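You operate a simulated robot arm through the tools that you are given. There is no shell and no other tool.

Carry out the task below with a simulated robot arm. There is one attempt and no reset: what you move stays moved.

## Task
Shut the drain tap, pull the lock pin and bring the air up to 7 bar.
Fine: open the air valve too, but only after the tap is shut.
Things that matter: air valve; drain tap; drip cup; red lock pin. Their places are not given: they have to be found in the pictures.

The check looks at the end state, three seconds after you hand in, the way a careful person would. Anything else that was tipped, shoved, dropped, spilled or broken makes it a failure.

## Robot
A 7-joint arm with a two-finger parallel gripper, fixed in place. Base frame: the origin is at the foot of the arm, x ahead of it, y to its left, z up; the work surface is at about z = 0. Readings come in m, degrees, newtons and seconds.
With the tool pointing down near the work surface it reaches from about 0.26 to 0.68 m from the base axis. Its first joint turns from -166.0 to 166.0 degrees. Payload 2.5 kg.
Tool frame: the origin (TCP) lies between the finger pads and is the grasp point; the fingertips stand 0.03 m ahead of it; z points along the fingers, y is the line along which they close. Largest opening 0.094 m; finger width 0.028, thickness 0.01; the body of the gripper, 0.05 by 0.096 m, starts 0.055 m behind the TCP.
Orientation is told as [roll, pitch, yaw] about the base's x, y, z axes, in that order, counted from this pose: with the fingers straight down and closing along the base's y, the tool's x points along the base's -x, its y along +y and its z along -z.

## Interface
- The arm moves only by the tool apply_moves. Its argument "steps" is a list of rows, each a list of 3 entries, a list of its own where there are three numbers: the opening, from 0 (shut) to 1 (fully open), then the shift along the base's x, y, z in m, then the turn, a rotation vector about the base's x, y, z in degrees. In form: [[jaw, [tx, ty, tz], [wx, wy, wz]], ...]. A call has 1 to 20 rows; each row is the pose to reach, as a shift and turn from the pose commanded when the call began. Rows are played at 5 a second. More than 0.05 m and 8.6 degrees between two rows, or a gripper value outside its range, and nothing of the call is played. A pose out of reach is approached as far as the arm can. The call stops where the force on the tool passes 60 N (or 10 N more than at its start, if that is more) or the arm is blocked; 0.2 s more then pass. Each finger travels about 0.072 m/s and halts on what it meets, pressing with about 28 N; the grip force reading is that of the motor and also rises with nothing between the fingers. The clock runs only during rows and for 0.2 s after the last one: add rows that repeat a pose to give the fingers time. The reply holds the time, the measured pose of the TCP, the force on the tool along the base axes, the opening and the grip force, in the units named above and with some noise, with the torque about the TCP (base axes, N m) and any sound that the robot's microphone picked up.
- Cameras (640 x 400 px; columns grow to the right, rows downward): "scene" is fixed at [0.2195, -0.6498, 0.8791]; the picture's right is [0.81, 0.59, 0.00], its down [0.56, -0.77, -0.31] and it looks along [-0.18, 0.25, -0.95] (base axes); focal length 327 px, centre (320, 200). "wrist" rides on the gripper at [0.076, 0.014, -0.102] in the tool frame; the picture's right is [-0.18, 0.98, 0.00], its down [-0.75, -0.14, -0.64] and it looks along [-0.63, -0.12, 0.77] (tool axes); focal length 243 px, centre (320, 200).
- snapshot(camera): a new picture of that camera. No time passes.
- probe_pixels(camera, pixels): for up to 12 pixels [column, row] of the newest picture of that camera ("zoom" is the newest enlarged one), the place [x, y, z] in the base frame of the surface seen there, good to about 0.002 m. No time passes.
- close_up(camera, box): a new picture of the part [left, top, right, bottom] of that camera's present view, enlarged. No time passes.
- close_job(): hands the job in; it is judged then, once.

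Leave the gripper open and the arm clear of the work at the hand-in unless told otherwise.

The tools are called after ">>>" as a command line: name --argument value ..., lists and objects as JSON in quotes. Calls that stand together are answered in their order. apply_moves: Moves the arm, as the interface text tells. Its arguments: {"type":"object","properties":{"steps":{"type":"array"}},"required":["steps"]} The other tools are called the same way: snapshot (camera) takes a picture; probe_pixels (camera, pixels) gives the place of the surface under pixels of a picture; close_up (camera, box) takes an enlarged picture of a part of a camera's view; close_job () hands the job in.

At the start:

```text
clock: 0.0
position: [-0.0295, -0.4691, 0.4321]
orientation: [-0.1, 0.0, 0.0]
wrist_force: [0.3, -0.9, 0.3]
ft_torque: [-0.03, -0.01, 0.01]
width: 0.0939
finger_force: 0.0
```

scene: 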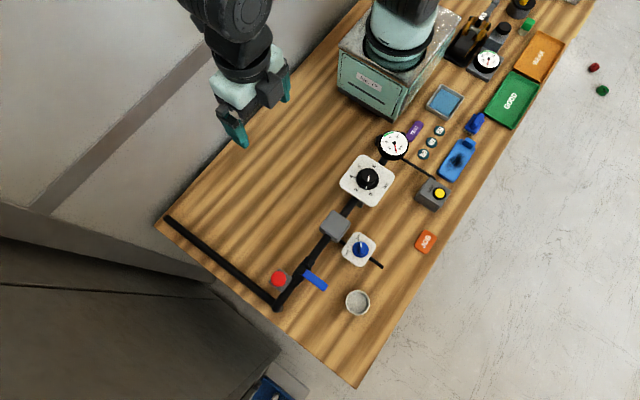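
wrist: 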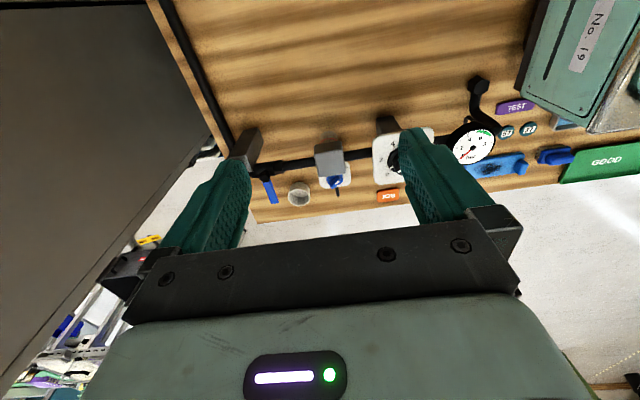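

I see a black pipe on the bench with a blue lever near (315,280), a red thing at (279,279), a blue knob on a white plate at (360,248), a black dial at (368,180), a gauge at (394,145) and a cup at (358,302). Next I take enlarged views to tell them apart.

>>> close_up --camera "scene" --box '[250, 220, 410, 320]'

>>> close_up --camera "scene" --box '[310, 110, 470, 210]'

>>> close_up --camera "wrist" --box '[220, 70, 540, 270]'

```text
4.00 times, centred on (330, 270) of scene
```

zoom: 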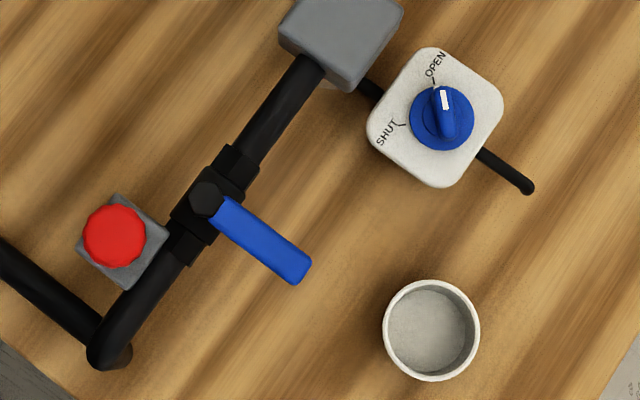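

```text
4.00 times, centred on (390, 160) of scene
```

zoom: 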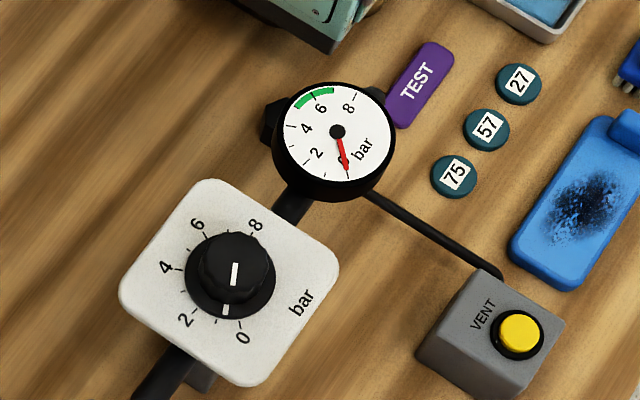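

```text
2.00 times, centred on (380, 170) of wrist
```

zoom: 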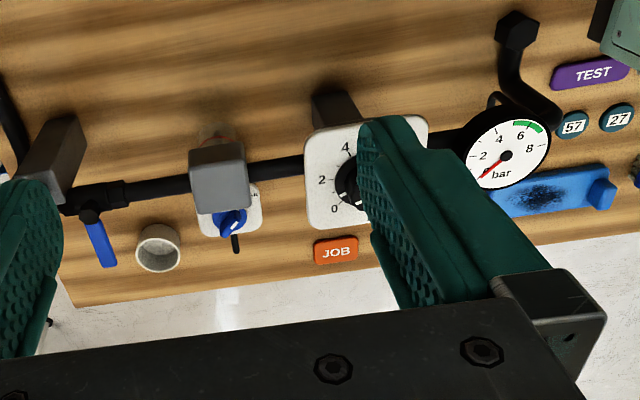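

The blue lever on the pipe looks like the air valve (now across the pipe), the blue knob marked OPEN/SHUT is the drain tap, and the black dial is the regulator. The red mushroom button could be an emergency stop, and there's a reddish thing behind the grey box. I probe the places.

>>> close_up --camera "scene" --box '[250, 220, 410, 320]'

>>> probe_pixels --camera "zoom" --pixels '[[112, 237], [160, 240], [207, 200], [295, 268], [230, 215], [340, 35], [445, 98], [442, 130], [390, 140], [432, 285], [430, 330], [530, 188]]'

>>> probe_pixels --camera "scene" --pixels '[[368, 178], [352, 180], [394, 145], [366, 187], [432, 195], [440, 193], [425, 240], [415, 130], [375, 100], [277, 300], [380, 265], [350, 165]]'

>>> probe_pixels --camera "wrist" --pixels '[[325, 137], [328, 139], [332, 136], [245, 145], [385, 120], [328, 160], [345, 150]]'

>>> close_up --camera "wrist" --box '[290, 120, 370, 170]'

```text
4.00 times, centred on (330, 270) of scene
```

zoom: 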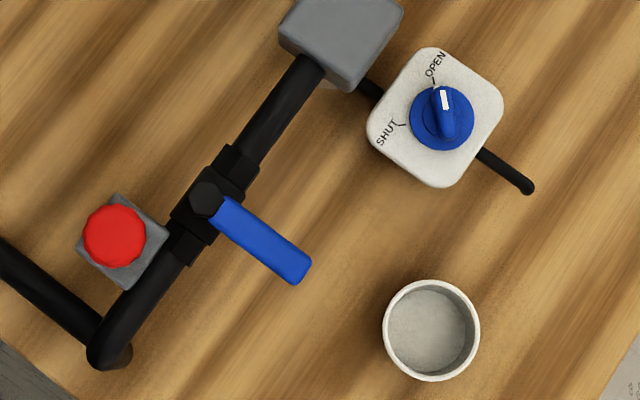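

```text
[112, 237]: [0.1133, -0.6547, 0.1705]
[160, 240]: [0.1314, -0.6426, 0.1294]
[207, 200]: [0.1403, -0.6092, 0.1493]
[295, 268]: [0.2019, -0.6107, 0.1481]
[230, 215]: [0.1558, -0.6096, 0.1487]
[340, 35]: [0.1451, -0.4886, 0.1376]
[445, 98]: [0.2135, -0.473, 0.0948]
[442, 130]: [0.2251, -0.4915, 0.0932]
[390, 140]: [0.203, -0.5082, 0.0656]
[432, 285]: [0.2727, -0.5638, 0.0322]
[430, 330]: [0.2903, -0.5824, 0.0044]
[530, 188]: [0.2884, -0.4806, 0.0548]
```

```text
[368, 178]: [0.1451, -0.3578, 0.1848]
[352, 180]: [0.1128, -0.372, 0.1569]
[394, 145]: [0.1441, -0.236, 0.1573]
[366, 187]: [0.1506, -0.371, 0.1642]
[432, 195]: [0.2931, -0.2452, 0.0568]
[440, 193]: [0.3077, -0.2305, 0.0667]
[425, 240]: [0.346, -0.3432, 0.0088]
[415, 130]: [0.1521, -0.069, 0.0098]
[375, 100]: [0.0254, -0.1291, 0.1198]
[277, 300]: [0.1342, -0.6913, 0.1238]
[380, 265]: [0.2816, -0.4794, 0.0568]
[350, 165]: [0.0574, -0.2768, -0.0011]
```

```text
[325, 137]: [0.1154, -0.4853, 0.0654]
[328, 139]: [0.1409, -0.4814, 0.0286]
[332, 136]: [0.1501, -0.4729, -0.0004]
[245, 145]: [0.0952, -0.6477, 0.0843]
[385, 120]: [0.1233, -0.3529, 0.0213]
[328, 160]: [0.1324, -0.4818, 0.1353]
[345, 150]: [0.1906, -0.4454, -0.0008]
```

```text
8.00 times, centred on (330, 145) of wrist
```

zoom: 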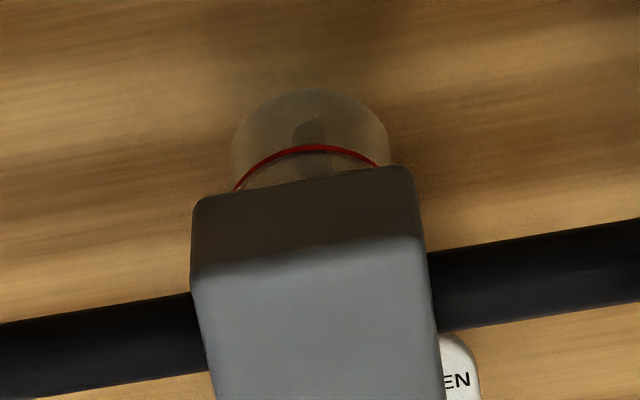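

The grey box has a clear bowl below it (a water filter), with a red ring as a level mark only. The red knob at about (0.113, -0.655, 0.17) on a grey housing may be the lock pin; I move the wrist camera closer, staying well above everything.

>>> apply_moves --steps '[[1, [0.0, -0.03, -0.02], [0, 0, 0]], [1, [0.0, -0.06, -0.04], [0, 0, 0]], [1, [0.0, -0.09, -0.06], [0, 0, 0]], [1, [0.0, -0.12, -0.08], [0, 0, 0]], [1, [0.0, -0.14, -0.11], [0, 0, 0]], [1, [0.0, -0.14, -0.13], [0, 0, 0]], [1, [0.0, -0.14, -0.13], [0, 0, 0]]]'

>>> snapshot --camera "wrist"

>>> snapshot --camera "scene"

```text
clock: 1.6
position: [-0.0306, -0.6089, 0.3021]
orientation: [0.0, -0.1, 0.1]
wrist_force: [-0.1, -0.8, 0.0]
ft_torque: [0.02, -0.03, 0.0]
width: 0.0941
finger_force: 0.0
```

```text
taken
```

wrist: 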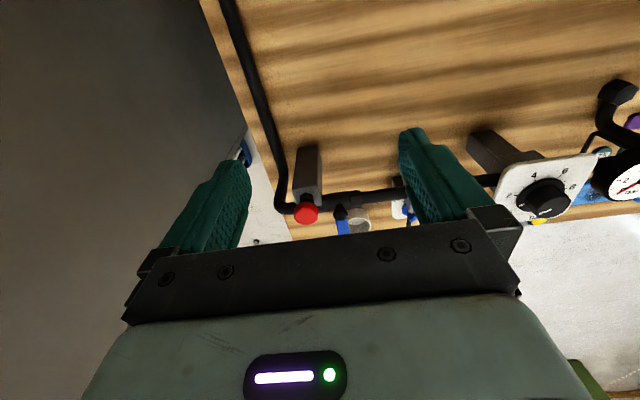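

```text
taken
```

scene: 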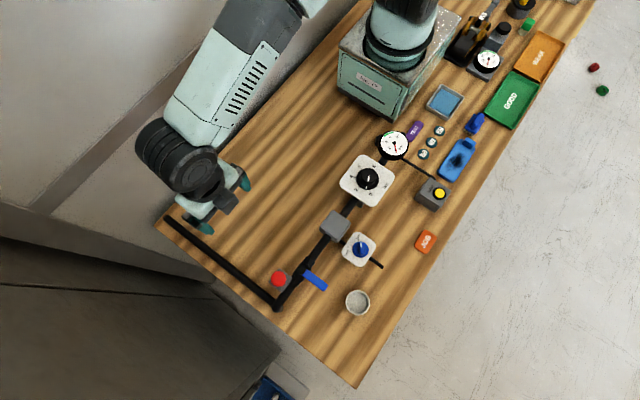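

The red knob now shows near (306,213) in the wrist view; I enlarge it.

>>> close_up --camera "wrist" --box '[250, 130, 410, 230]'

>>> close_up --camera "scene" --box '[255, 250, 335, 300]'

```text
4.00 times, centred on (330, 180) of wrist
```

zoom: 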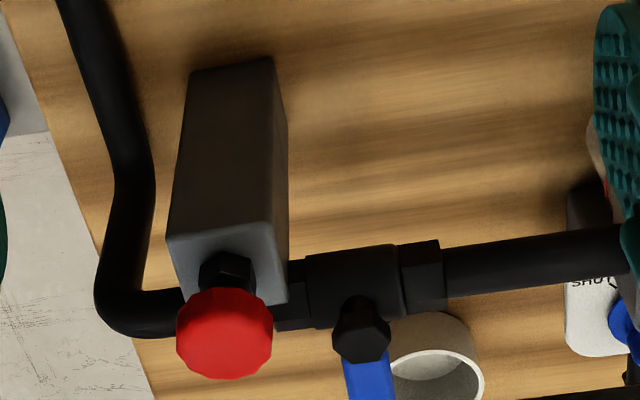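

```text
8.00 times, centred on (295, 275) of scene
```

zoom: 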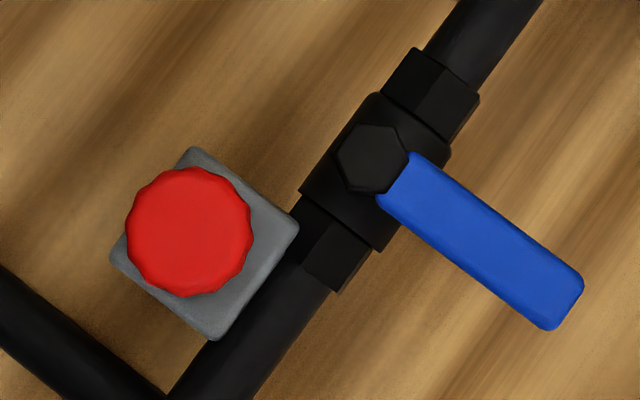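

The red knob sits on a hex neck on the grey post next to the valve: a pull-type lock pin (index plunger). First comes the drain tap; I move the wrist camera to look at it, staying above z = 0.22.

>>> apply_moves --steps '[[1, [0.03, 0.03, 0], [0, 0, 0]], [1, [0.06, 0.06, 0], [0, 0, 0]], [1, [0.09, 0.09, 0], [0, 0, 0]], [1, [0.115, 0.12, -0.02], [0, 0, 0]], [1, [0.137, 0.141, -0.05], [0, 0, 0]], [1, [0.137, 0.141, -0.08], [0, 0, 0]], [1, [0.137, 0.141, -0.08], [0, 0, 0]]]'

>>> snapshot --camera "wrist"

>>> close_up --camera "wrist" --box '[240, 125, 400, 225]'

>>> snapshot --camera "scene"

```text
clock: 3.2
position: [0.1068, -0.4681, 0.2248]
orientation: [-0.1, -0.1, 0.0]
wrist_force: [0.0, 0.6, 0.2]
ft_torque: [-0.01, 0.02, 0.01]
width: 0.0939
finger_force: 0.1
```

```text
taken
```

wrist: 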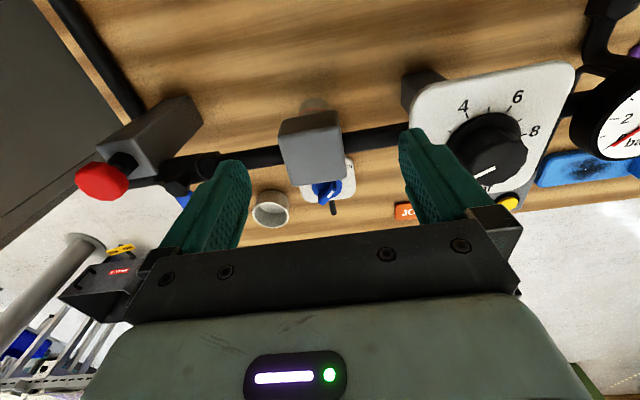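

```text
4.00 times, centred on (320, 175) of wrist
```

zoom: 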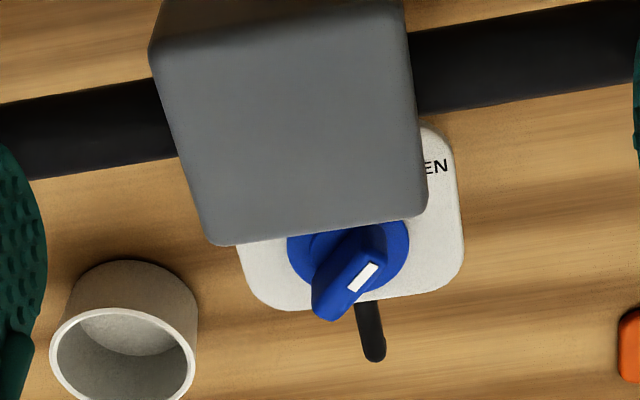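

```text
taken
```

scene: 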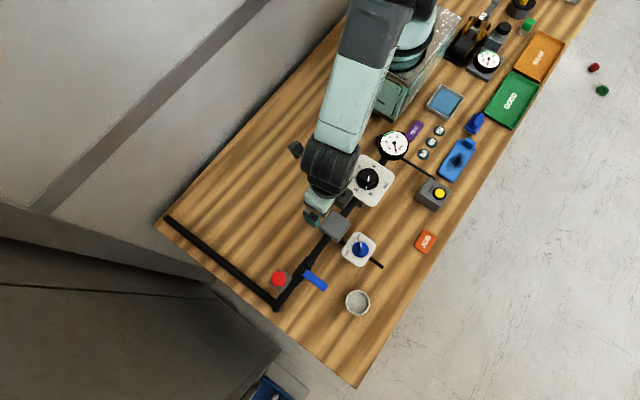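

I probe the tap knob, its ticks and the filter box in an enlarged scene view.

>>> close_up --camera "scene" --box '[320, 210, 400, 260]'

>>> close_up --camera "scene" --box '[336, 230, 384, 260]'

```text
8.00 times, centred on (360, 235) of scene
```

zoom: 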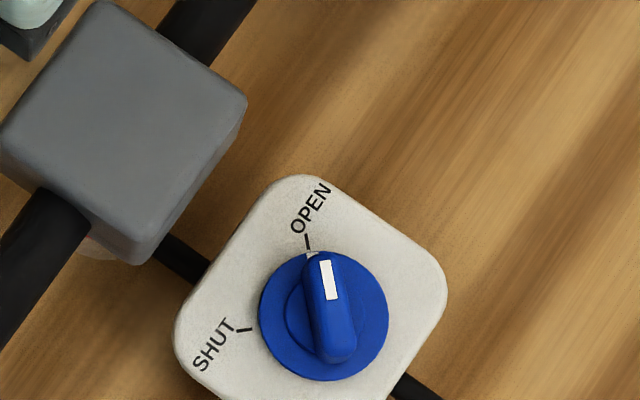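

```text
13.33 times, centred on (360, 245) of scene
```

zoom: 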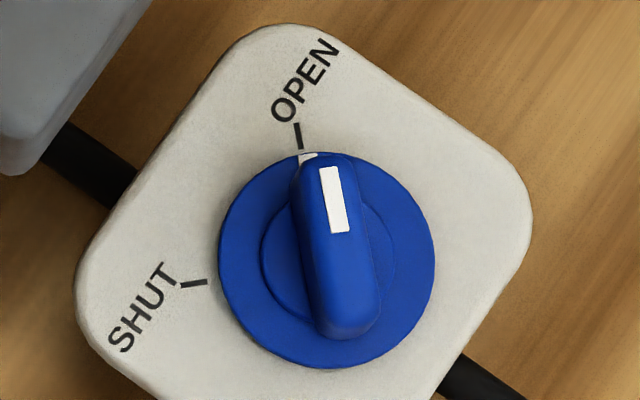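

Now probing the tap's disc, bar and ticks in this zoom.

>>> probe_pixels --camera "zoom" --pixels '[[225, 255], [430, 255], [320, 363], [385, 178], [297, 125], [300, 147], [182, 286], [206, 281], [322, 168], [350, 325], [320, 255], [350, 235]]'

>>> probe_pixels --camera "scene" --pixels '[[350, 223], [345, 235], [338, 240], [335, 222], [322, 228], [333, 212], [349, 258], [377, 246], [360, 260], [357, 301], [345, 303], [370, 303]]'

```text
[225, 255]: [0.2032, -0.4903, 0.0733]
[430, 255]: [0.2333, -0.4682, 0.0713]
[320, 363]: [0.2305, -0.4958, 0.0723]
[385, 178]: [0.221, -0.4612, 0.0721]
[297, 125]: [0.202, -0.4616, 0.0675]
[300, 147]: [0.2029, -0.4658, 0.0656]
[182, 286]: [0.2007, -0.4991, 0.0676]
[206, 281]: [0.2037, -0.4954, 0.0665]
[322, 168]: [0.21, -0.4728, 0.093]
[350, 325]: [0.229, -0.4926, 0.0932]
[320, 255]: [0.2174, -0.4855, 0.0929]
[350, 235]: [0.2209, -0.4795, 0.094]
```

```text
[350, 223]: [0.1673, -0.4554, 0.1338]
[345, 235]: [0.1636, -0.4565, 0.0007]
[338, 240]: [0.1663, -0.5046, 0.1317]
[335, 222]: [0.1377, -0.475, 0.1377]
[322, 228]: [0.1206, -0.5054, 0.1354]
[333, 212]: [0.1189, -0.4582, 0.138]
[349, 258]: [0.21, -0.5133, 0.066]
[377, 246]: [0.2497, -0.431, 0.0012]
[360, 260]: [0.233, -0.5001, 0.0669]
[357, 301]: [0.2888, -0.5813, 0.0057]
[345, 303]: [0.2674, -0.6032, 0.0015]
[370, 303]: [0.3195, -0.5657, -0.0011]
```

Tap axis is about (0.219, -0.481); the bar top is z≈0.094, the disc z≈0.072. The bar points at OPEN (≈134°), SHUT lies at ≈225°, so it takes +90° about z. I go above it, turning the gripper -45° so the fingers close across the bar, with a partly closed jaw to clear the filter box.

>>> apply_moves --steps '[[0.8, [0.02, -0.002, 0], [0, 0, -8]], [0.6, [0.04, -0.004, 0], [0, 0, -16]], [0.45, [0.06, -0.007, 0], [0, 0, -24]], [0.45, [0.08, -0.009, 0], [0, 0, -32]], [0.45, [0.1, -0.011, -0.01], [0, 0, -40]], [0.45, [0.1115, -0.013, -0.03], [0, 0, -45]], [0.45, [0.1115, -0.013, -0.06], [0, 0, -45]], [0.45, [0.1115, -0.013, -0.08], [0, 0, -45]], [0.45, [0.1115, -0.013, -0.08], [0, 0, -45]]]'

>>> snapshot --camera "wrist"

>>> close_up --camera "wrist" --box '[240, 125, 400, 225]'

>>> snapshot --camera "scene"

```text
clock: 5.2
position: [0.2199, -0.48, 0.144]
orientation: [-0.1, 0.0, -45.0]
wrist_force: [-0.2, 0.2, 1.0]
ft_torque: [0.0, 0.04, 0.02]
width: 0.0424
finger_force: 0.1
```

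```text
taken
```

wrist: 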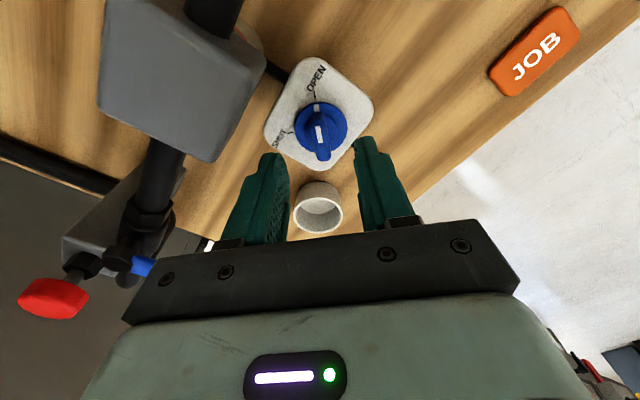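

```text
4.00 times, centred on (320, 175) of wrist
```

zoom: 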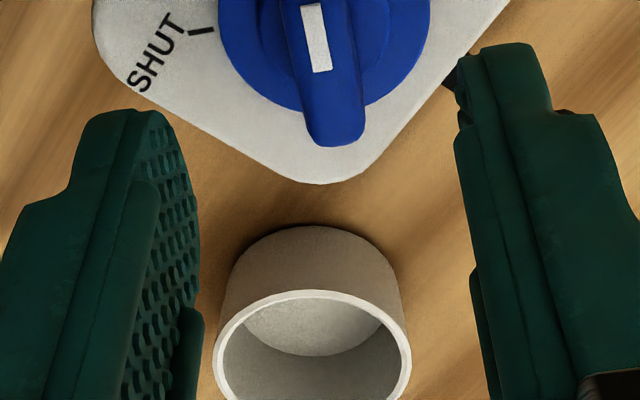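

```text
taken
```

scene: 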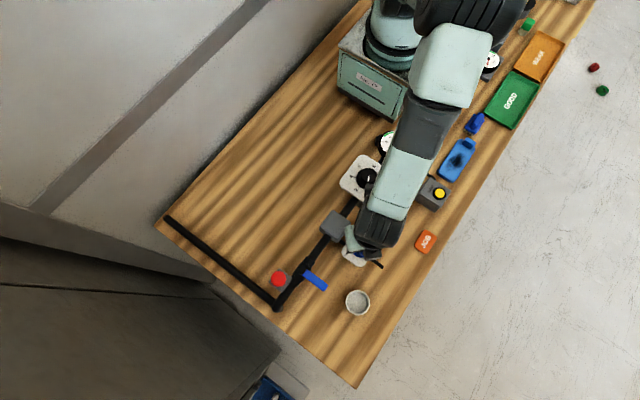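

The bar is between the fingers' line of closing. I probe the bar's top and ends in this wrist view to check the centring before descending.

>>> close_up --camera "wrist" --box '[280, 85, 360, 165]'

>>> probe_pixels --camera "wrist" --pixels '[[318, 105], [319, 127], [320, 140], [322, 150], [300, 125], [340, 125], [318, 70], [300, 95], [286, 130]]'

```text
5.00 times, centred on (320, 125) of wrist
```

zoom: 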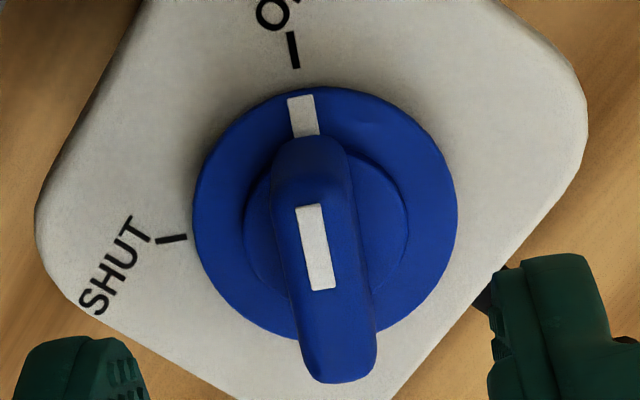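

```text
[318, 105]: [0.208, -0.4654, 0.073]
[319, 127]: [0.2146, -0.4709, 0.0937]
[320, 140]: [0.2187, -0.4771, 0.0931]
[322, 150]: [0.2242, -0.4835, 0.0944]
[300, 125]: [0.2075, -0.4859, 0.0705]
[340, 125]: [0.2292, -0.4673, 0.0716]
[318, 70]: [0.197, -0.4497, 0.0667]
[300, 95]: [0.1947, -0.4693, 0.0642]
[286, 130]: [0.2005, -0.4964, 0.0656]
```

Bar centre line agrees with the TCP within a few mm. I descend to z≈0.111 (tips at 0.081, above the disc) and close on the bar.

>>> apply_moves --steps '[[0.45, [0, 0, -0.015], [0, 0, 0]], [0.45, [0, 0, -0.031], [0, 0, 0]], [0.45, [0, 0, -0.031], [0, 0, 0]], [0.25, [0, 0, -0.031], [0, 0, 0]], [0.1, [0, 0, -0.031], [0, 0, 0]], [0.05, [0, 0, -0.031], [0, 0, 0]], [0.05, [0, 0, -0.031], [0, 0, 0]]]'

>>> snapshot --camera "wrist"

```text
clock: 6.8
position: [0.2194, -0.4804, 0.1144]
orientation: [0.1, 0.0, -45.0]
wrist_force: [6.8, 5.2, -0.3]
ft_torque: [0.12, -0.09, 0.01]
width: 0.0108
finger_force: 44.3
```

```text
taken
```

wrist: 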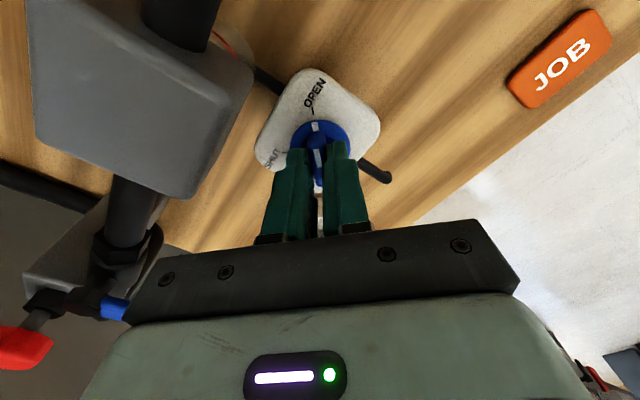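

The bar is gripped (width 0.0108). There's a small side force, so I add a 1 mm correction and turn +90° toward SHUT in 7.5° rows, watching the torque.

>>> apply_moves --steps '[[0.05, [0.001, 0.001, 0], [0, 0, 0]], [0.05, [0.001, 0.001, 0], [0, 0, 7.5]], [0.05, [0.001, 0.001, 0], [0, 0, 15]], [0.05, [0.001, 0.001, 0], [0, 0, 22.5]], [0.05, [0.001, 0.001, 0], [0, 0, 30]], [0.05, [0.001, 0.001, 0], [0, 0, 37.5]], [0.05, [0.001, 0.001, 0], [0, 0, 45]]]'

>>> snapshot --camera "wrist"

```text
clock: 8.4
position: [0.2192, -0.4788, 0.114]
orientation: [-0.1, 0.0, 0.2]
wrist_force: [-1.9, 1.3, 12.0]
ft_torque: [0.07, -0.33, -0.02]
width: 0.0109
finger_force: 44.6
```

```text
taken
```

wrist: 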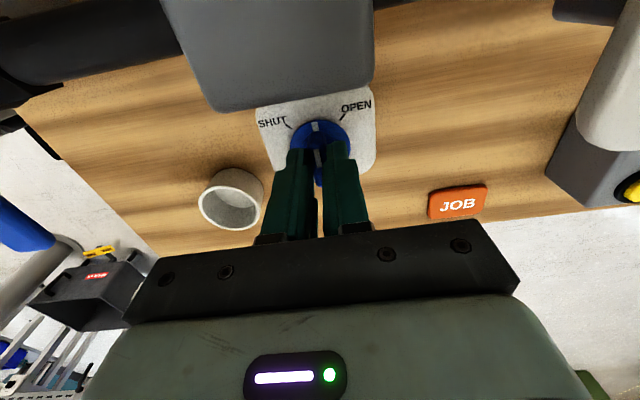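

The knob follows; the mark is halfway between OPEN and SHUT. Vertical force rose to 12 N, so I ease up 1.5 mm and continue the second 45°.

>>> apply_moves --steps '[[0.05, [0, 0, 0.0015], [0, 0, 0]], [0.05, [0, 0, 0.0015], [0, 0, 7.5]], [0.05, [0, 0, 0.0015], [0, 0, 15]], [0.05, [0, 0, 0.0015], [0, 0, 22.5]], [0.05, [0, 0, 0.0015], [0, 0, 30]], [0.05, [0, 0, 0.0015], [0, 0, 37.5]], [0.05, [0, 0, 0.0015], [0, 0, 45]], [0.05, [0, 0, 0.0015], [0, 0, 47]]]'

>>> snapshot --camera "wrist"

>>> close_up --camera "wrist" --box '[240, 85, 400, 185]'

```text
clock: 10.2
position: [0.2189, -0.4804, 0.1141]
orientation: [-0.1, 0.0, 46.9]
wrist_force: [1.9, -31.2, -23.5]
ft_torque: [-0.16, -0.24, -1.39]
width: 0.0113
finger_force: 44.6
```

```text
taken
```

wrist: 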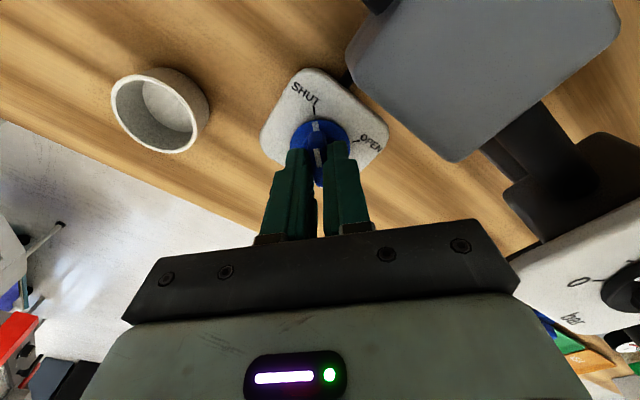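

```text
4.00 times, centred on (320, 135) of wrist
```

zoom: 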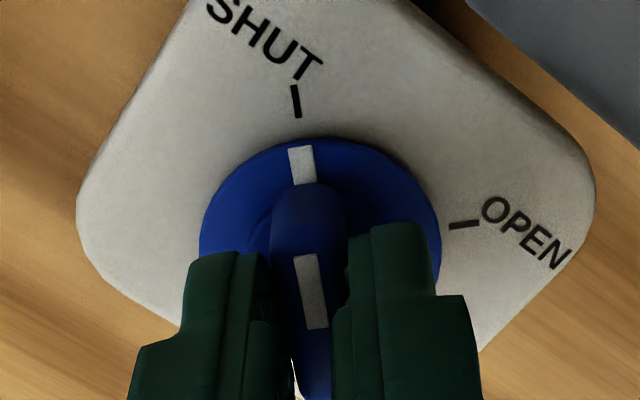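

The mark points at SHUT and torque has risen to -1.4 N m: the end stop. I ease back 2° to unload, open, and rise straight up.

>>> apply_moves --steps '[[0.05, [0, 0, 0], [0, 0, -2]], [0.2, [0, 0, 0], [0, 0, -2]], [0.45, [0, 0, 0], [0, 0, -2]], [0.45, [0, 0, 0], [0, 0, -2]], [0.45, [0, 0, 0.03], [0, 0, -2]], [0.45, [0, 0, 0.07], [0, 0, -2]], [0.45, [0, 0, 0.11], [0, 0, -2]], [0.45, [-0.02, 0.02, 0.15], [0, 0, -10]], [0.45, [-0.04, 0.05, 0.17], [0, 0, -18]], [0.45, [-0.08, 0.06, 0.17], [0, 0, -26]], [0.45, [-0.12, 0.06, 0.17], [0, 0, -34]], [0.45, [-0.16, 0.06, 0.17], [0, 0, -42]], [0.45, [-0.2, 0.04, 0.17], [0, 0, -47]], [0.45, [-0.2, 0.04, 0.17], [0, 0, -47]]]'

>>> snapshot --camera "scene"

>>> close_up --camera "scene" --box '[320, 210, 400, 260]'

```text
clock: 13.2
position: [0.0191, -0.4407, 0.2853]
orientation: [0.0, 0.0, -0.1]
wrist_force: [0.2, 0.2, 1.4]
ft_torque: [-0.01, 0.01, -0.02]
width: 0.0427
finger_force: 0.1
```

```text
taken
```

scene: 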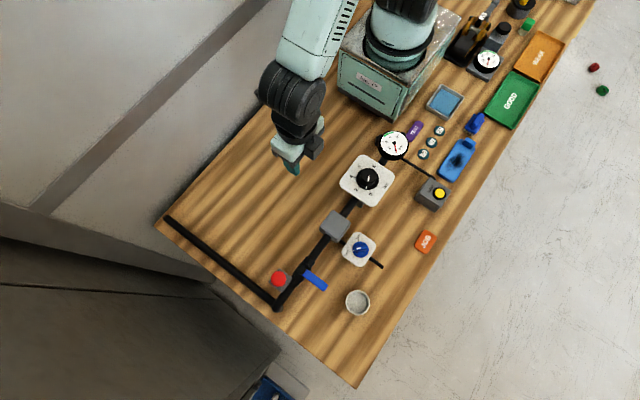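

```text
8.00 times, centred on (360, 235) of scene
```

zoom: 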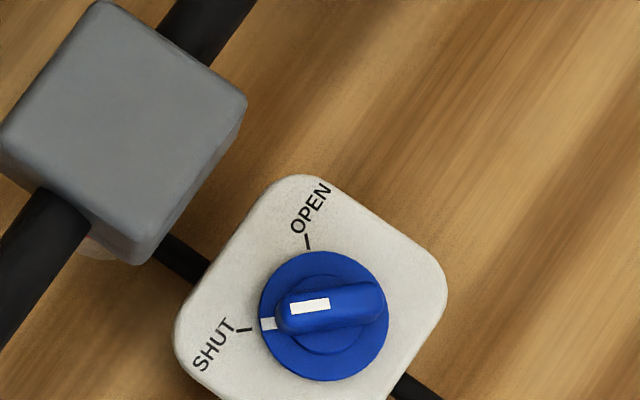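

The tap is at SHUT. Now the lock pin: I move above the red knob at about (0.113, -0.655), turned +60° so that the fingers close away from the valve stem at (0.140, -0.609).

>>> apply_moves --steps '[[0.5, [0.0, -0.03, 0], [0, 0, 7.5]], [0.6, [0.0, -0.06, 0], [0, 0, 15]], [0.6, [0.01, -0.09, 0], [0, 0, 22.5]], [0.6, [0.03, -0.12, 0], [0, 0, 30]], [0.6, [0.05, -0.15, 0], [0, 0, 37.5]], [0.6, [0.07, -0.18, 0], [0, 0, 45]], [0.6, [0.085, -0.2, 0], [0, 0, 52.5]], [0.6, [0.094, -0.214, 0], [0, 0, 60]], [0.6, [0.094, -0.214, -0.02], [0, 0, 60]], [0.6, [0.094, -0.214, -0.02], [0, 0, 60]]]'

>>> snapshot --camera "wrist"

>>> snapshot --camera "scene"

>>> close_up --camera "wrist" --box '[240, 85, 400, 185]'

```text
clock: 15.4
position: [0.1141, -0.6538, 0.2635]
orientation: [0.0, 0.0, 60.0]
wrist_force: [-0.2, -0.5, 0.3]
ft_torque: [0.01, -0.03, 0.01]
width: 0.0563
finger_force: 0.1
```

```text
taken
```

wrist: 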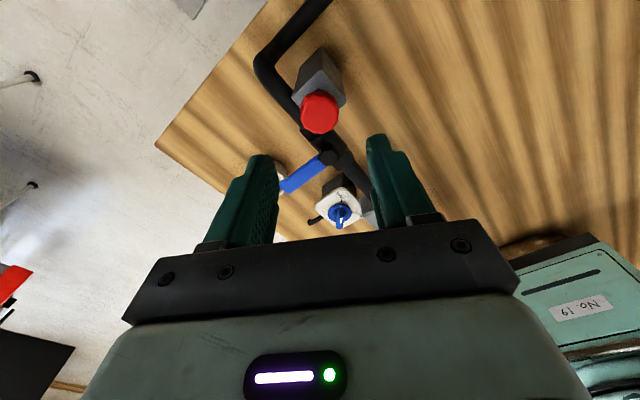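

```text
taken
```

scene: 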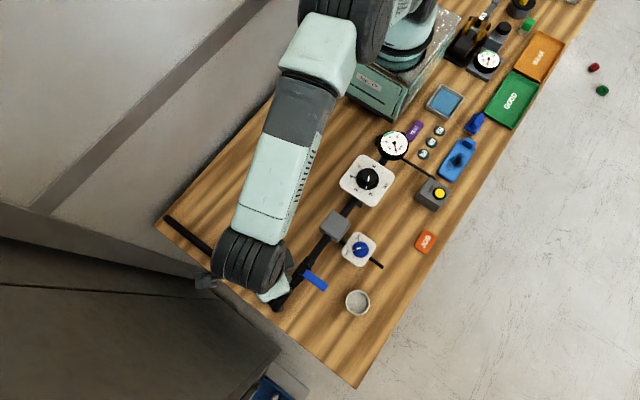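

```text
4.00 times, centred on (320, 135) of wrist
```

zoom: 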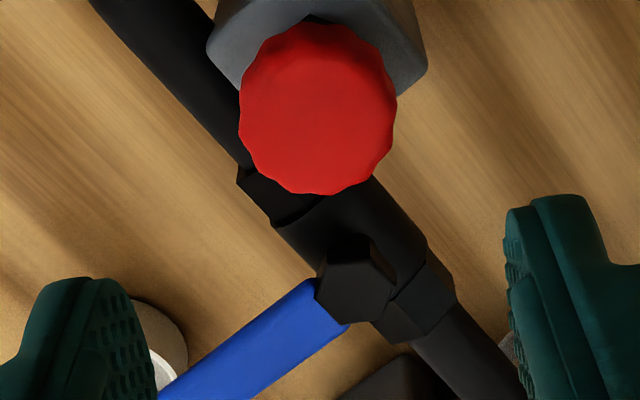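

I probe the red knob's top and edges in this zoom.

>>> probe_pixels --camera "zoom" --pixels '[[318, 112], [246, 112], [388, 112], [320, 185], [318, 85], [318, 50], [310, 33], [300, 17], [240, 50], [410, 60], [355, 285], [190, 380]]'

>>> probe_pixels --camera "scene" --pixels '[[312, 278], [325, 287], [304, 272]]'

```text
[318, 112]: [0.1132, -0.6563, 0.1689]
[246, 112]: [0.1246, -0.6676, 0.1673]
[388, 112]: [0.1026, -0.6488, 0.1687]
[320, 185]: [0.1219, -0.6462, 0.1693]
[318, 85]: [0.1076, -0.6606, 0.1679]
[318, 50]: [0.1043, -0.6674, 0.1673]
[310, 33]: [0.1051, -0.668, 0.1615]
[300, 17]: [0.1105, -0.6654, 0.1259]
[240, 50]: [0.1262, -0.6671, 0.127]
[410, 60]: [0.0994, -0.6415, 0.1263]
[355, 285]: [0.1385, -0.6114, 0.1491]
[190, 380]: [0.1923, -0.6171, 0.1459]
```

```text
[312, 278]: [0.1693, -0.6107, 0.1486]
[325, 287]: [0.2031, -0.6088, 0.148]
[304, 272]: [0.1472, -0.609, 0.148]
```

Knob centre is (0.113, -0.657), top z 0.169, radius about 15 mm, post top z 0.126. I descend to TCP z≈0.178 and close on it.

>>> apply_moves --steps '[[0.6, [-0.001, -0.003, -0.03], [0, 0, 0]], [0.6, [-0.001, -0.003, -0.06], [0, 0, 0]], [0.6, [-0.001, -0.003, -0.085], [0, 0, 0]], [0.6, [-0.001, -0.003, -0.085], [0, 0, 0]], [0.4, [-0.001, -0.003, -0.085], [0, 0, 0]], [0.25, [-0.001, -0.003, -0.085], [0, 0, 0]], [0.2, [-0.001, -0.003, -0.085], [0, 0, 0]], [0.2, [-0.001, -0.003, -0.085], [0, 0, 0]]]'

>>> snapshot --camera "wrist"

>>> close_up --camera "wrist" --box '[240, 85, 400, 185]'

```text
clock: 17.2
position: [0.112, -0.6572, 0.1809]
orientation: [0.0, -0.1, 60.0]
wrist_force: [0.0, -1.5, -0.9]
ft_torque: [-0.09, 0.07, -0.2]
width: 0.0324
finger_force: 44.9
```

```text
taken
```

wrist: 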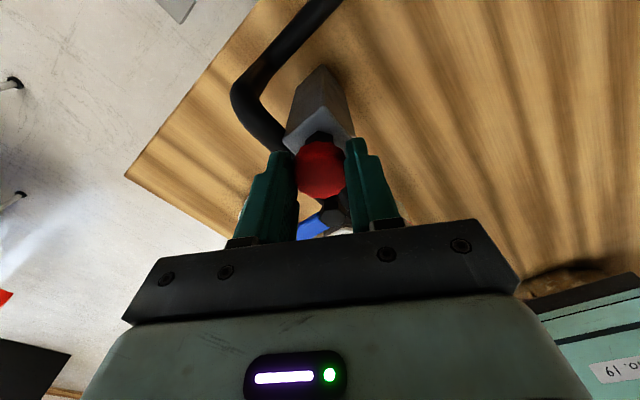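

```text
4.00 times, centred on (320, 135) of wrist
```

zoom: 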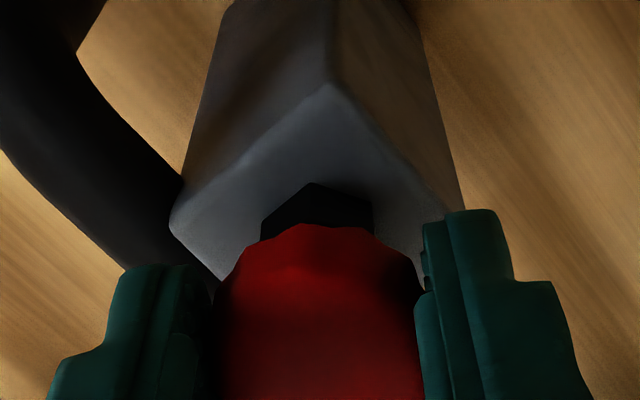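

The knob is gripped (width 0.032). I pull straight up slowly, first 12 mm, and read the force.

>>> apply_moves --steps '[[0.2, [0, 0, 0.003], [0, 0, 0]], [0.2, [0, 0, 0.006], [0, 0, 0]], [0.2, [0, 0, 0.009], [0, 0, 0]], [0.2, [0, 0, 0.012], [0, 0, 0]], [0.2, [0, 0, 0.012], [0, 0, 0]]]'

>>> close_up --camera "wrist" --box '[240, 85, 400, 185]'

```text
clock: 18.4
position: [0.1124, -0.657, 0.1911]
orientation: [-0.1, 0.0, 59.9]
wrist_force: [5.4, -13.7, -3.7]
ft_torque: [0.46, -0.77, -0.32]
width: 0.0321
finger_force: 44.9
```

```text
4.00 times, centred on (320, 135) of wrist
```

zoom: 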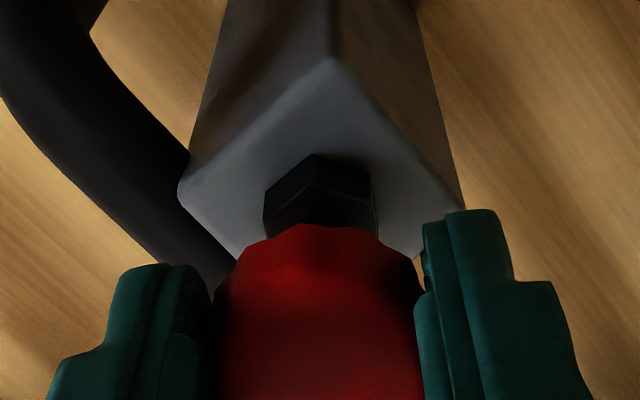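

The knob rises with the gripper at low vertical force; a side force of about 14 N toward -y shows slight misalignment, so I shift 1 mm that way and keep pulling.

>>> apply_moves --steps '[[0.2, [0.0005, -0.001, 0.002], [0, 0, 0]], [0.2, [0.0005, -0.001, 0.005], [0, 0, 0]], [0.2, [0.0005, -0.001, 0.008], [0, 0, 0]], [0.2, [0.0005, -0.001, 0.008], [0, 0, 0]]]'

>>> close_up --camera "wrist" --box '[240, 85, 400, 185]'

```text
clock: 19.4
position: [0.1135, -0.6549, 0.1959]
orientation: [0.2, -0.4, 60.2]
wrist_force: [14.1, -10.7, -40.2]
ft_torque: [-0.31, -0.17, -0.3]
width: 0.0323
finger_force: 44.7
```

```text
4.00 times, centred on (320, 135) of wrist
```

zoom: 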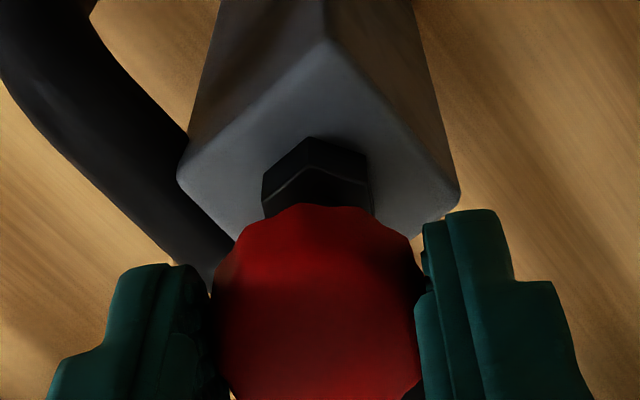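

The pull stopped at a hard end (-40 N). I ease down 5 mm to unload it and then read the force to learn whether a spring pulls it back.

>>> apply_moves --steps '[[0.2, [0, 0, -0.003], [0, 0, 0]], [0.2, [0, 0, -0.005], [0, 0, 0]], [0.2, [0, 0, -0.005], [0, 0, 0]]]'

>>> snapshot --camera "wrist"

>>> close_up --camera "wrist" --box '[240, 85, 400, 185]'

```text
clock: 20.2
position: [0.1148, -0.6547, 0.1948]
orientation: [0.2, -0.3, 60.1]
wrist_force: [11.5, 33.5, 5.5]
ft_torque: [1.08, -0.6, -0.31]
width: 0.0323
finger_force: 45.1
```

```text
taken
```

wrist: 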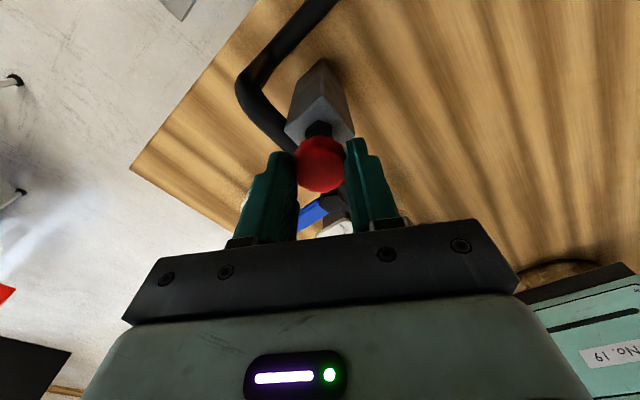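

```text
4.00 times, centred on (320, 135) of wrist
```

zoom: 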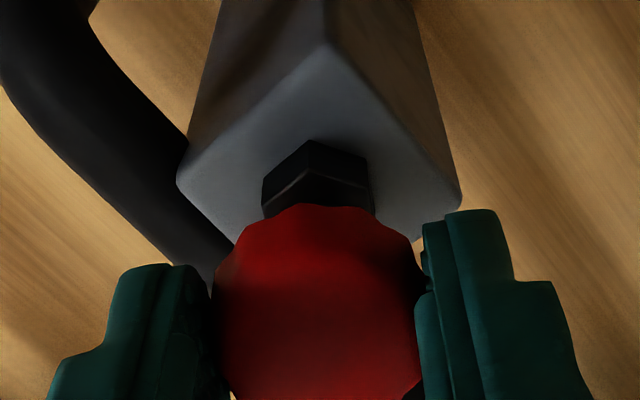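

Lateral load is 33 N in +y (commanded y is ~4 mm beyond the measured). I shift commanded +3 mm in y and +1.5 mm in x to relax, then open the fingers and watch whether the pin stays up.

>>> apply_moves --steps '[[0.2, [0.001, 0.0015, 0], [0, 0, 0]], [0.2, [0.0015, 0.003, 0], [0, 0, 0]], [0.2, [0.0015, 0.003, 0], [0, 0, 0]]]'

```text
clock: 21.0
position: [0.1131, -0.6568, 0.1954]
orientation: [-0.2, 0.3, 60.0]
wrist_force: [9.2, 1.4, 3.5]
ft_torque: [0.72, -0.64, -0.2]
width: 0.0322
finger_force: 44.9
```

Loads are mostly relaxed. Now I open the fingers in place and look.

>>> apply_moves --steps '[[0.35, [0, 0, 0], [0, 0, 0]], [0.5, [0, 0, 0], [0, 0, 0]], [0.6, [0, 0, 0], [0, 0, 0]], [0.6, [0, 0, 0], [0, 0, 0]]]'

>>> snapshot --camera "wrist"

>>> close_up --camera "wrist" --box '[240, 85, 400, 185]'

```text
clock: 22.0
position: [0.1149, -0.6534, 0.1946]
orientation: [0.0, 0.0, 60.0]
wrist_force: [0.4, -0.6, -0.6]
ft_torque: [0.0, -0.01, 0.0]
width: 0.0565
finger_force: 0.0
```

```text
taken
```

wrist: 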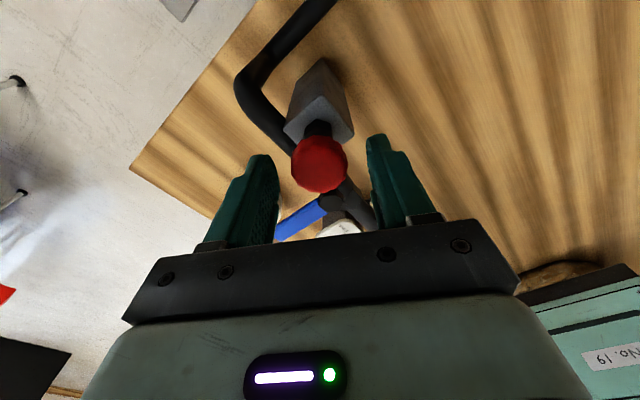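

```text
4.00 times, centred on (320, 135) of wrist
```

zoom: 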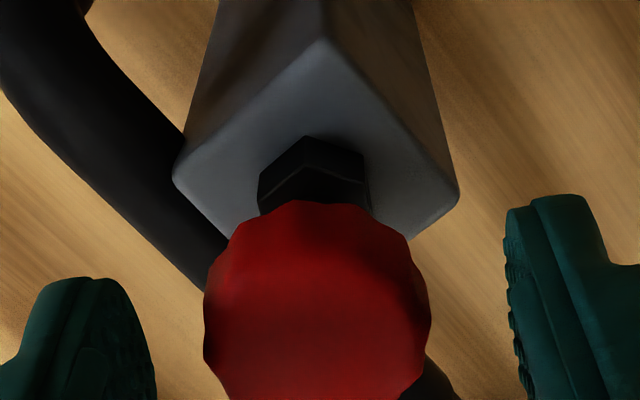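

The pin stays up without the fingers. I probe the knob's top and neck to confirm its height.

>>> probe_pixels --camera "zoom" --pixels '[[318, 320], [318, 290], [318, 220], [315, 150], [315, 195], [318, 90]]'

>>> apply_moves --steps '[[0.6, [0, 0, 0.03], [0, 0, 0]], [0.6, [0, 0, 0.07], [0, 0, 0]], [0.6, [0, 0, 0.09], [0, 0, 0]], [0.6, [0, 0, 0.09], [0, 0, 0]], [0.6, [0, 0, 0.09], [0, 0, 0]]]'

>>> close_up --camera "wrist" --box '[240, 85, 400, 185]'

>>> probe_pixels --camera "zoom" --pixels '[[318, 130], [318, 110], [318, 160]]'

```text
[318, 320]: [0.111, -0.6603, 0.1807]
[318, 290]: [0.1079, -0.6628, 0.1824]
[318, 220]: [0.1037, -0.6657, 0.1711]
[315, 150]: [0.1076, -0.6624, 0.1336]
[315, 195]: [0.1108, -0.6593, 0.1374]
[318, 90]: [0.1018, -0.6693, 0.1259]
```

```text
clock: 23.2
position: [0.1145, -0.6549, 0.2871]
orientation: [0.1, 0.0, 60.1]
wrist_force: [-0.1, 0.0, -0.8]
ft_torque: [-0.01, 0.0, 0.0]
width: 0.0563
finger_force: 0.1
```

```text
4.00 times, centred on (320, 135) of wrist
```

zoom: 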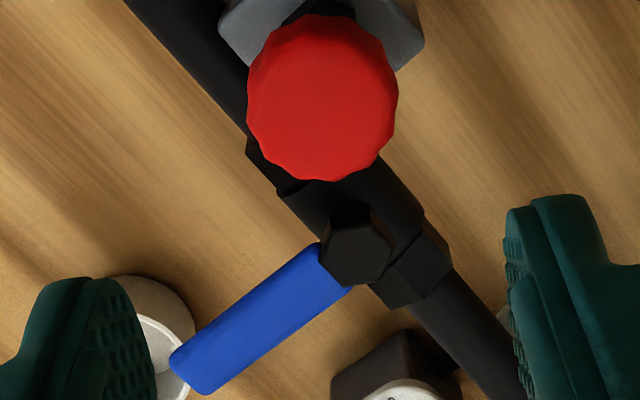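

```text
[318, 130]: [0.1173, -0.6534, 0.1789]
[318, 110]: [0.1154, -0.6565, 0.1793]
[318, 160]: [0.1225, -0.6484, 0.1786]
```

The knob top is now at z≈0.18, about 11 mm up, and it stays. Next the air valve: the blue lever runs from the stem (0.140, -0.610) in +x to about (0.205, -0.609), across the pipe, so it is closed. I move above the lever at x≈0.185 with the fingers closing along y.

>>> apply_moves --steps '[[0.6, [0.01, 0.006, 0], [0, 0, -7.5]], [0.5, [0.02, 0.012, 0], [0, 0, -15]], [0.45, [0.03, 0.018, 0], [0, 0, -22.5]], [0.45, [0.04, 0.025, 0], [0, 0, -30]], [0.45, [0.05, 0.032, 0], [0, 0, -37.5]], [0.45, [0.06, 0.038, 0], [0, 0, -45]], [0.45, [0.068, 0.043, 0], [0, 0, -52.5]], [0.45, [0.0705, 0.0455, -0.03], [0, 0, -60]], [0.45, [0.0705, 0.0455, -0.06], [0, 0, -60]], [0.45, [0.0705, 0.0455, -0.08], [0, 0, -60]], [0.45, [0.0705, 0.0455, -0.08], [0, 0, -60]]]'

>>> snapshot --camera "wrist"

>>> close_up --camera "wrist" --box '[240, 85, 400, 185]'

>>> snapshot --camera "scene"

```text
clock: 25.6
position: [0.1846, -0.6073, 0.205]
orientation: [0.0, 0.0, 0.0]
wrist_force: [-0.5, 0.3, -0.1]
ft_torque: [-0.01, 0.02, 0.01]
width: 0.0425
finger_force: 0.1
```

```text
taken
```

wrist: 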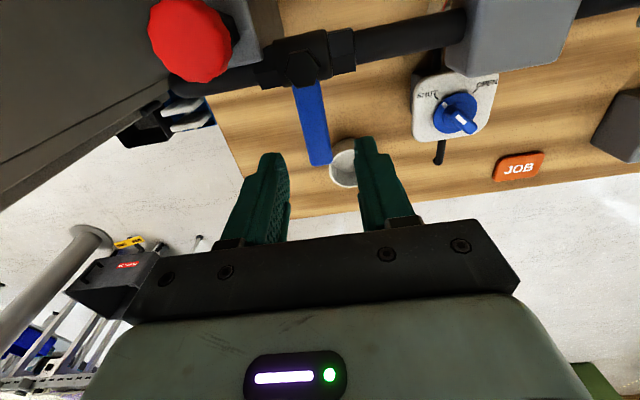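

```text
4.00 times, centred on (320, 135) of wrist
```

zoom: 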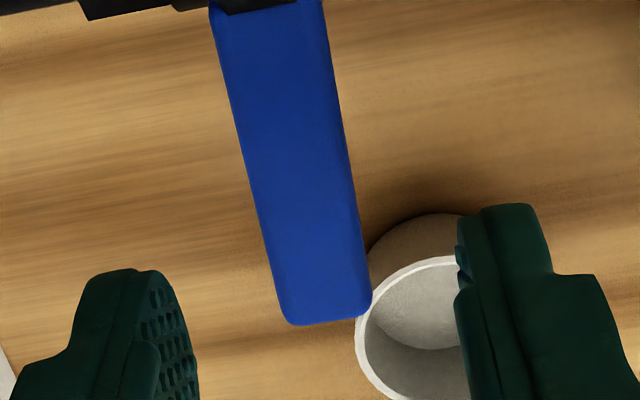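

```text
taken
```

scene: 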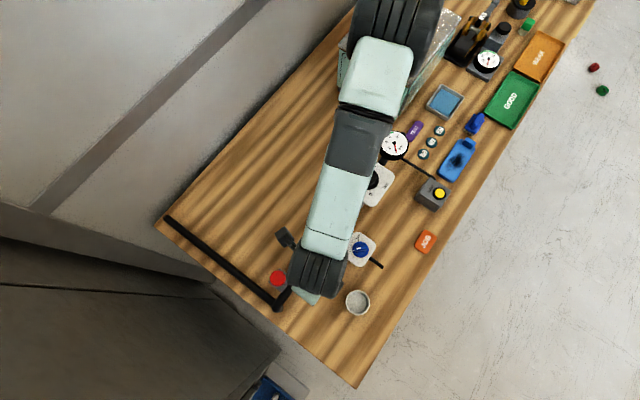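

I probe the lever's edges, tip and stem in these views.

>>> probe_pixels --camera "zoom" --pixels '[[290, 310], [365, 305], [270, 150], [228, 30], [312, 30], [330, 300], [255, 200], [340, 180]]'

>>> probe_pixels --camera "wrist" --pixels '[[300, 68], [310, 60], [190, 40], [180, 30], [260, 72], [345, 45], [315, 162]]'

```text
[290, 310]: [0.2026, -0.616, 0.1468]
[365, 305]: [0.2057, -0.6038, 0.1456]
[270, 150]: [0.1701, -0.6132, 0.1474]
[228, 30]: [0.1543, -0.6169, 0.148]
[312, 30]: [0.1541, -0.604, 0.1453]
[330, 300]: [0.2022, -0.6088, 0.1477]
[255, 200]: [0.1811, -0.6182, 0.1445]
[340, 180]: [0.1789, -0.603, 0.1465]
```

```text
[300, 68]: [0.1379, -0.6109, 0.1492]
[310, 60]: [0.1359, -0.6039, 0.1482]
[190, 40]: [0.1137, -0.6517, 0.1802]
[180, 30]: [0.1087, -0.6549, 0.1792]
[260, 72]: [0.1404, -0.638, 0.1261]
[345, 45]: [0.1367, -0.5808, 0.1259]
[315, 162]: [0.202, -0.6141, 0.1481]
```

Lever: centre line y≈-0.610, 15 mm wide, tip x≈0.205, stem centre (0.138, -0.610). I descend 36 mm (tips ~0.137, above the pipe's z 0.126) and grip it.

>>> apply_moves --steps '[[0.45, [0, 0, -0.018], [0, 0, 0]], [0.45, [0, 0, -0.036], [0, 0, 0]], [0.45, [0, 0, -0.036], [0, 0, 0]], [0.25, [0, 0, -0.036], [0, 0, 0]], [0.1, [0, 0, -0.036], [0, 0, 0]], [0.1, [0, 0, -0.036], [0, 0, 0]]]'

>>> snapshot --camera "wrist"

```text
clock: 27.0
position: [0.1845, -0.6102, 0.1677]
orientation: [-0.2, 0.0, 0.0]
wrist_force: [1.2, -19.3, -11.2]
ft_torque: [-0.04, -0.38, 1.0]
width: 0.0178
finger_force: 45.5
```

```text
taken
```

wrist: 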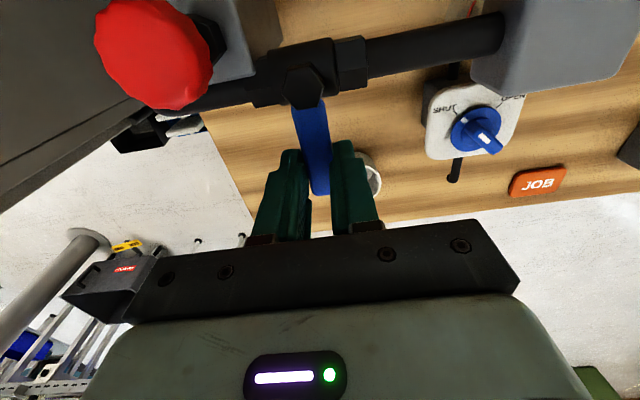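

Lever gripped (width 0.018). I try a small CCW swing (toward +y, along the pipe and away from the pin) of 15° about the stem and read the force.

>>> apply_moves --steps '[[0.1, [0, -0.001, 0], [0, 0, 0]], [0.1, [-0.0001, 0.002, 0], [0, 0, 3.75]], [0.1, [-0.0004, 0.0051, 0], [0, 0, 7.5]], [0.1, [-0.0009, 0.0082, 0], [0, 0, 11.25]], [0.1, [-0.0016, 0.0112, 0], [0, 0, 15]], [0.1, [-0.0016, 0.0112, 0], [0, 0, 15]]]'

>>> snapshot --camera "wrist"

```text
clock: 28.4
position: [0.1832, -0.5986, 0.1687]
orientation: [-0.1, 0.0, 15.2]
wrist_force: [0.0, -20.2, -6.7]
ft_torque: [-0.17, -0.43, 0.86]
width: 0.0174
finger_force: 44.9
```

```text
taken
```

wrist: 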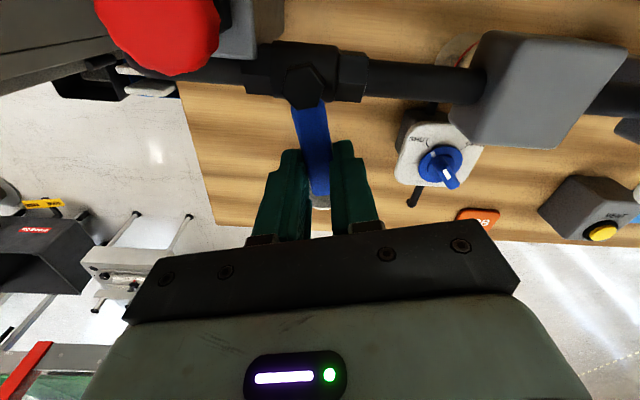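

The lever follows and turns freely enough. I continue the arc to 60°.

>>> apply_moves --steps '[[0.1, [-0.002, 0.0058, 0], [0, 0, 7.5]], [0.1, [-0.0047, 0.0113, 0], [0, 0, 15]], [0.1, [-0.0081, 0.0165, 0], [0, 0, 22.5]], [0.1, [-0.0122, 0.0211, 0], [0, 0, 30]], [0.1, [-0.0168, 0.0251, 0], [0, 0, 37.5]], [0.1, [-0.0219, 0.0285, 0], [0, 0, 45]], [0.1, [-0.0219, 0.0285, 0], [0, 0, 45]]]'

>>> snapshot --camera "wrist"

```text
clock: 30.0
position: [0.1627, -0.5717, 0.168]
orientation: [-0.3, 0.3, 60.1]
wrist_force: [3.4, -36.6, -18.4]
ft_torque: [-0.88, 0.23, 0.81]
width: 0.0174
finger_force: 44.8
```

```text
taken
```

wrist: 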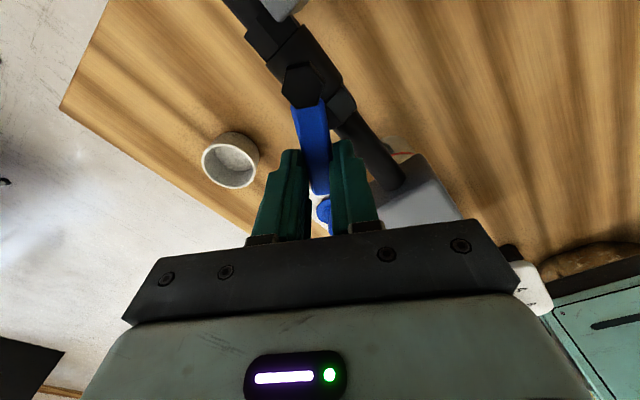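

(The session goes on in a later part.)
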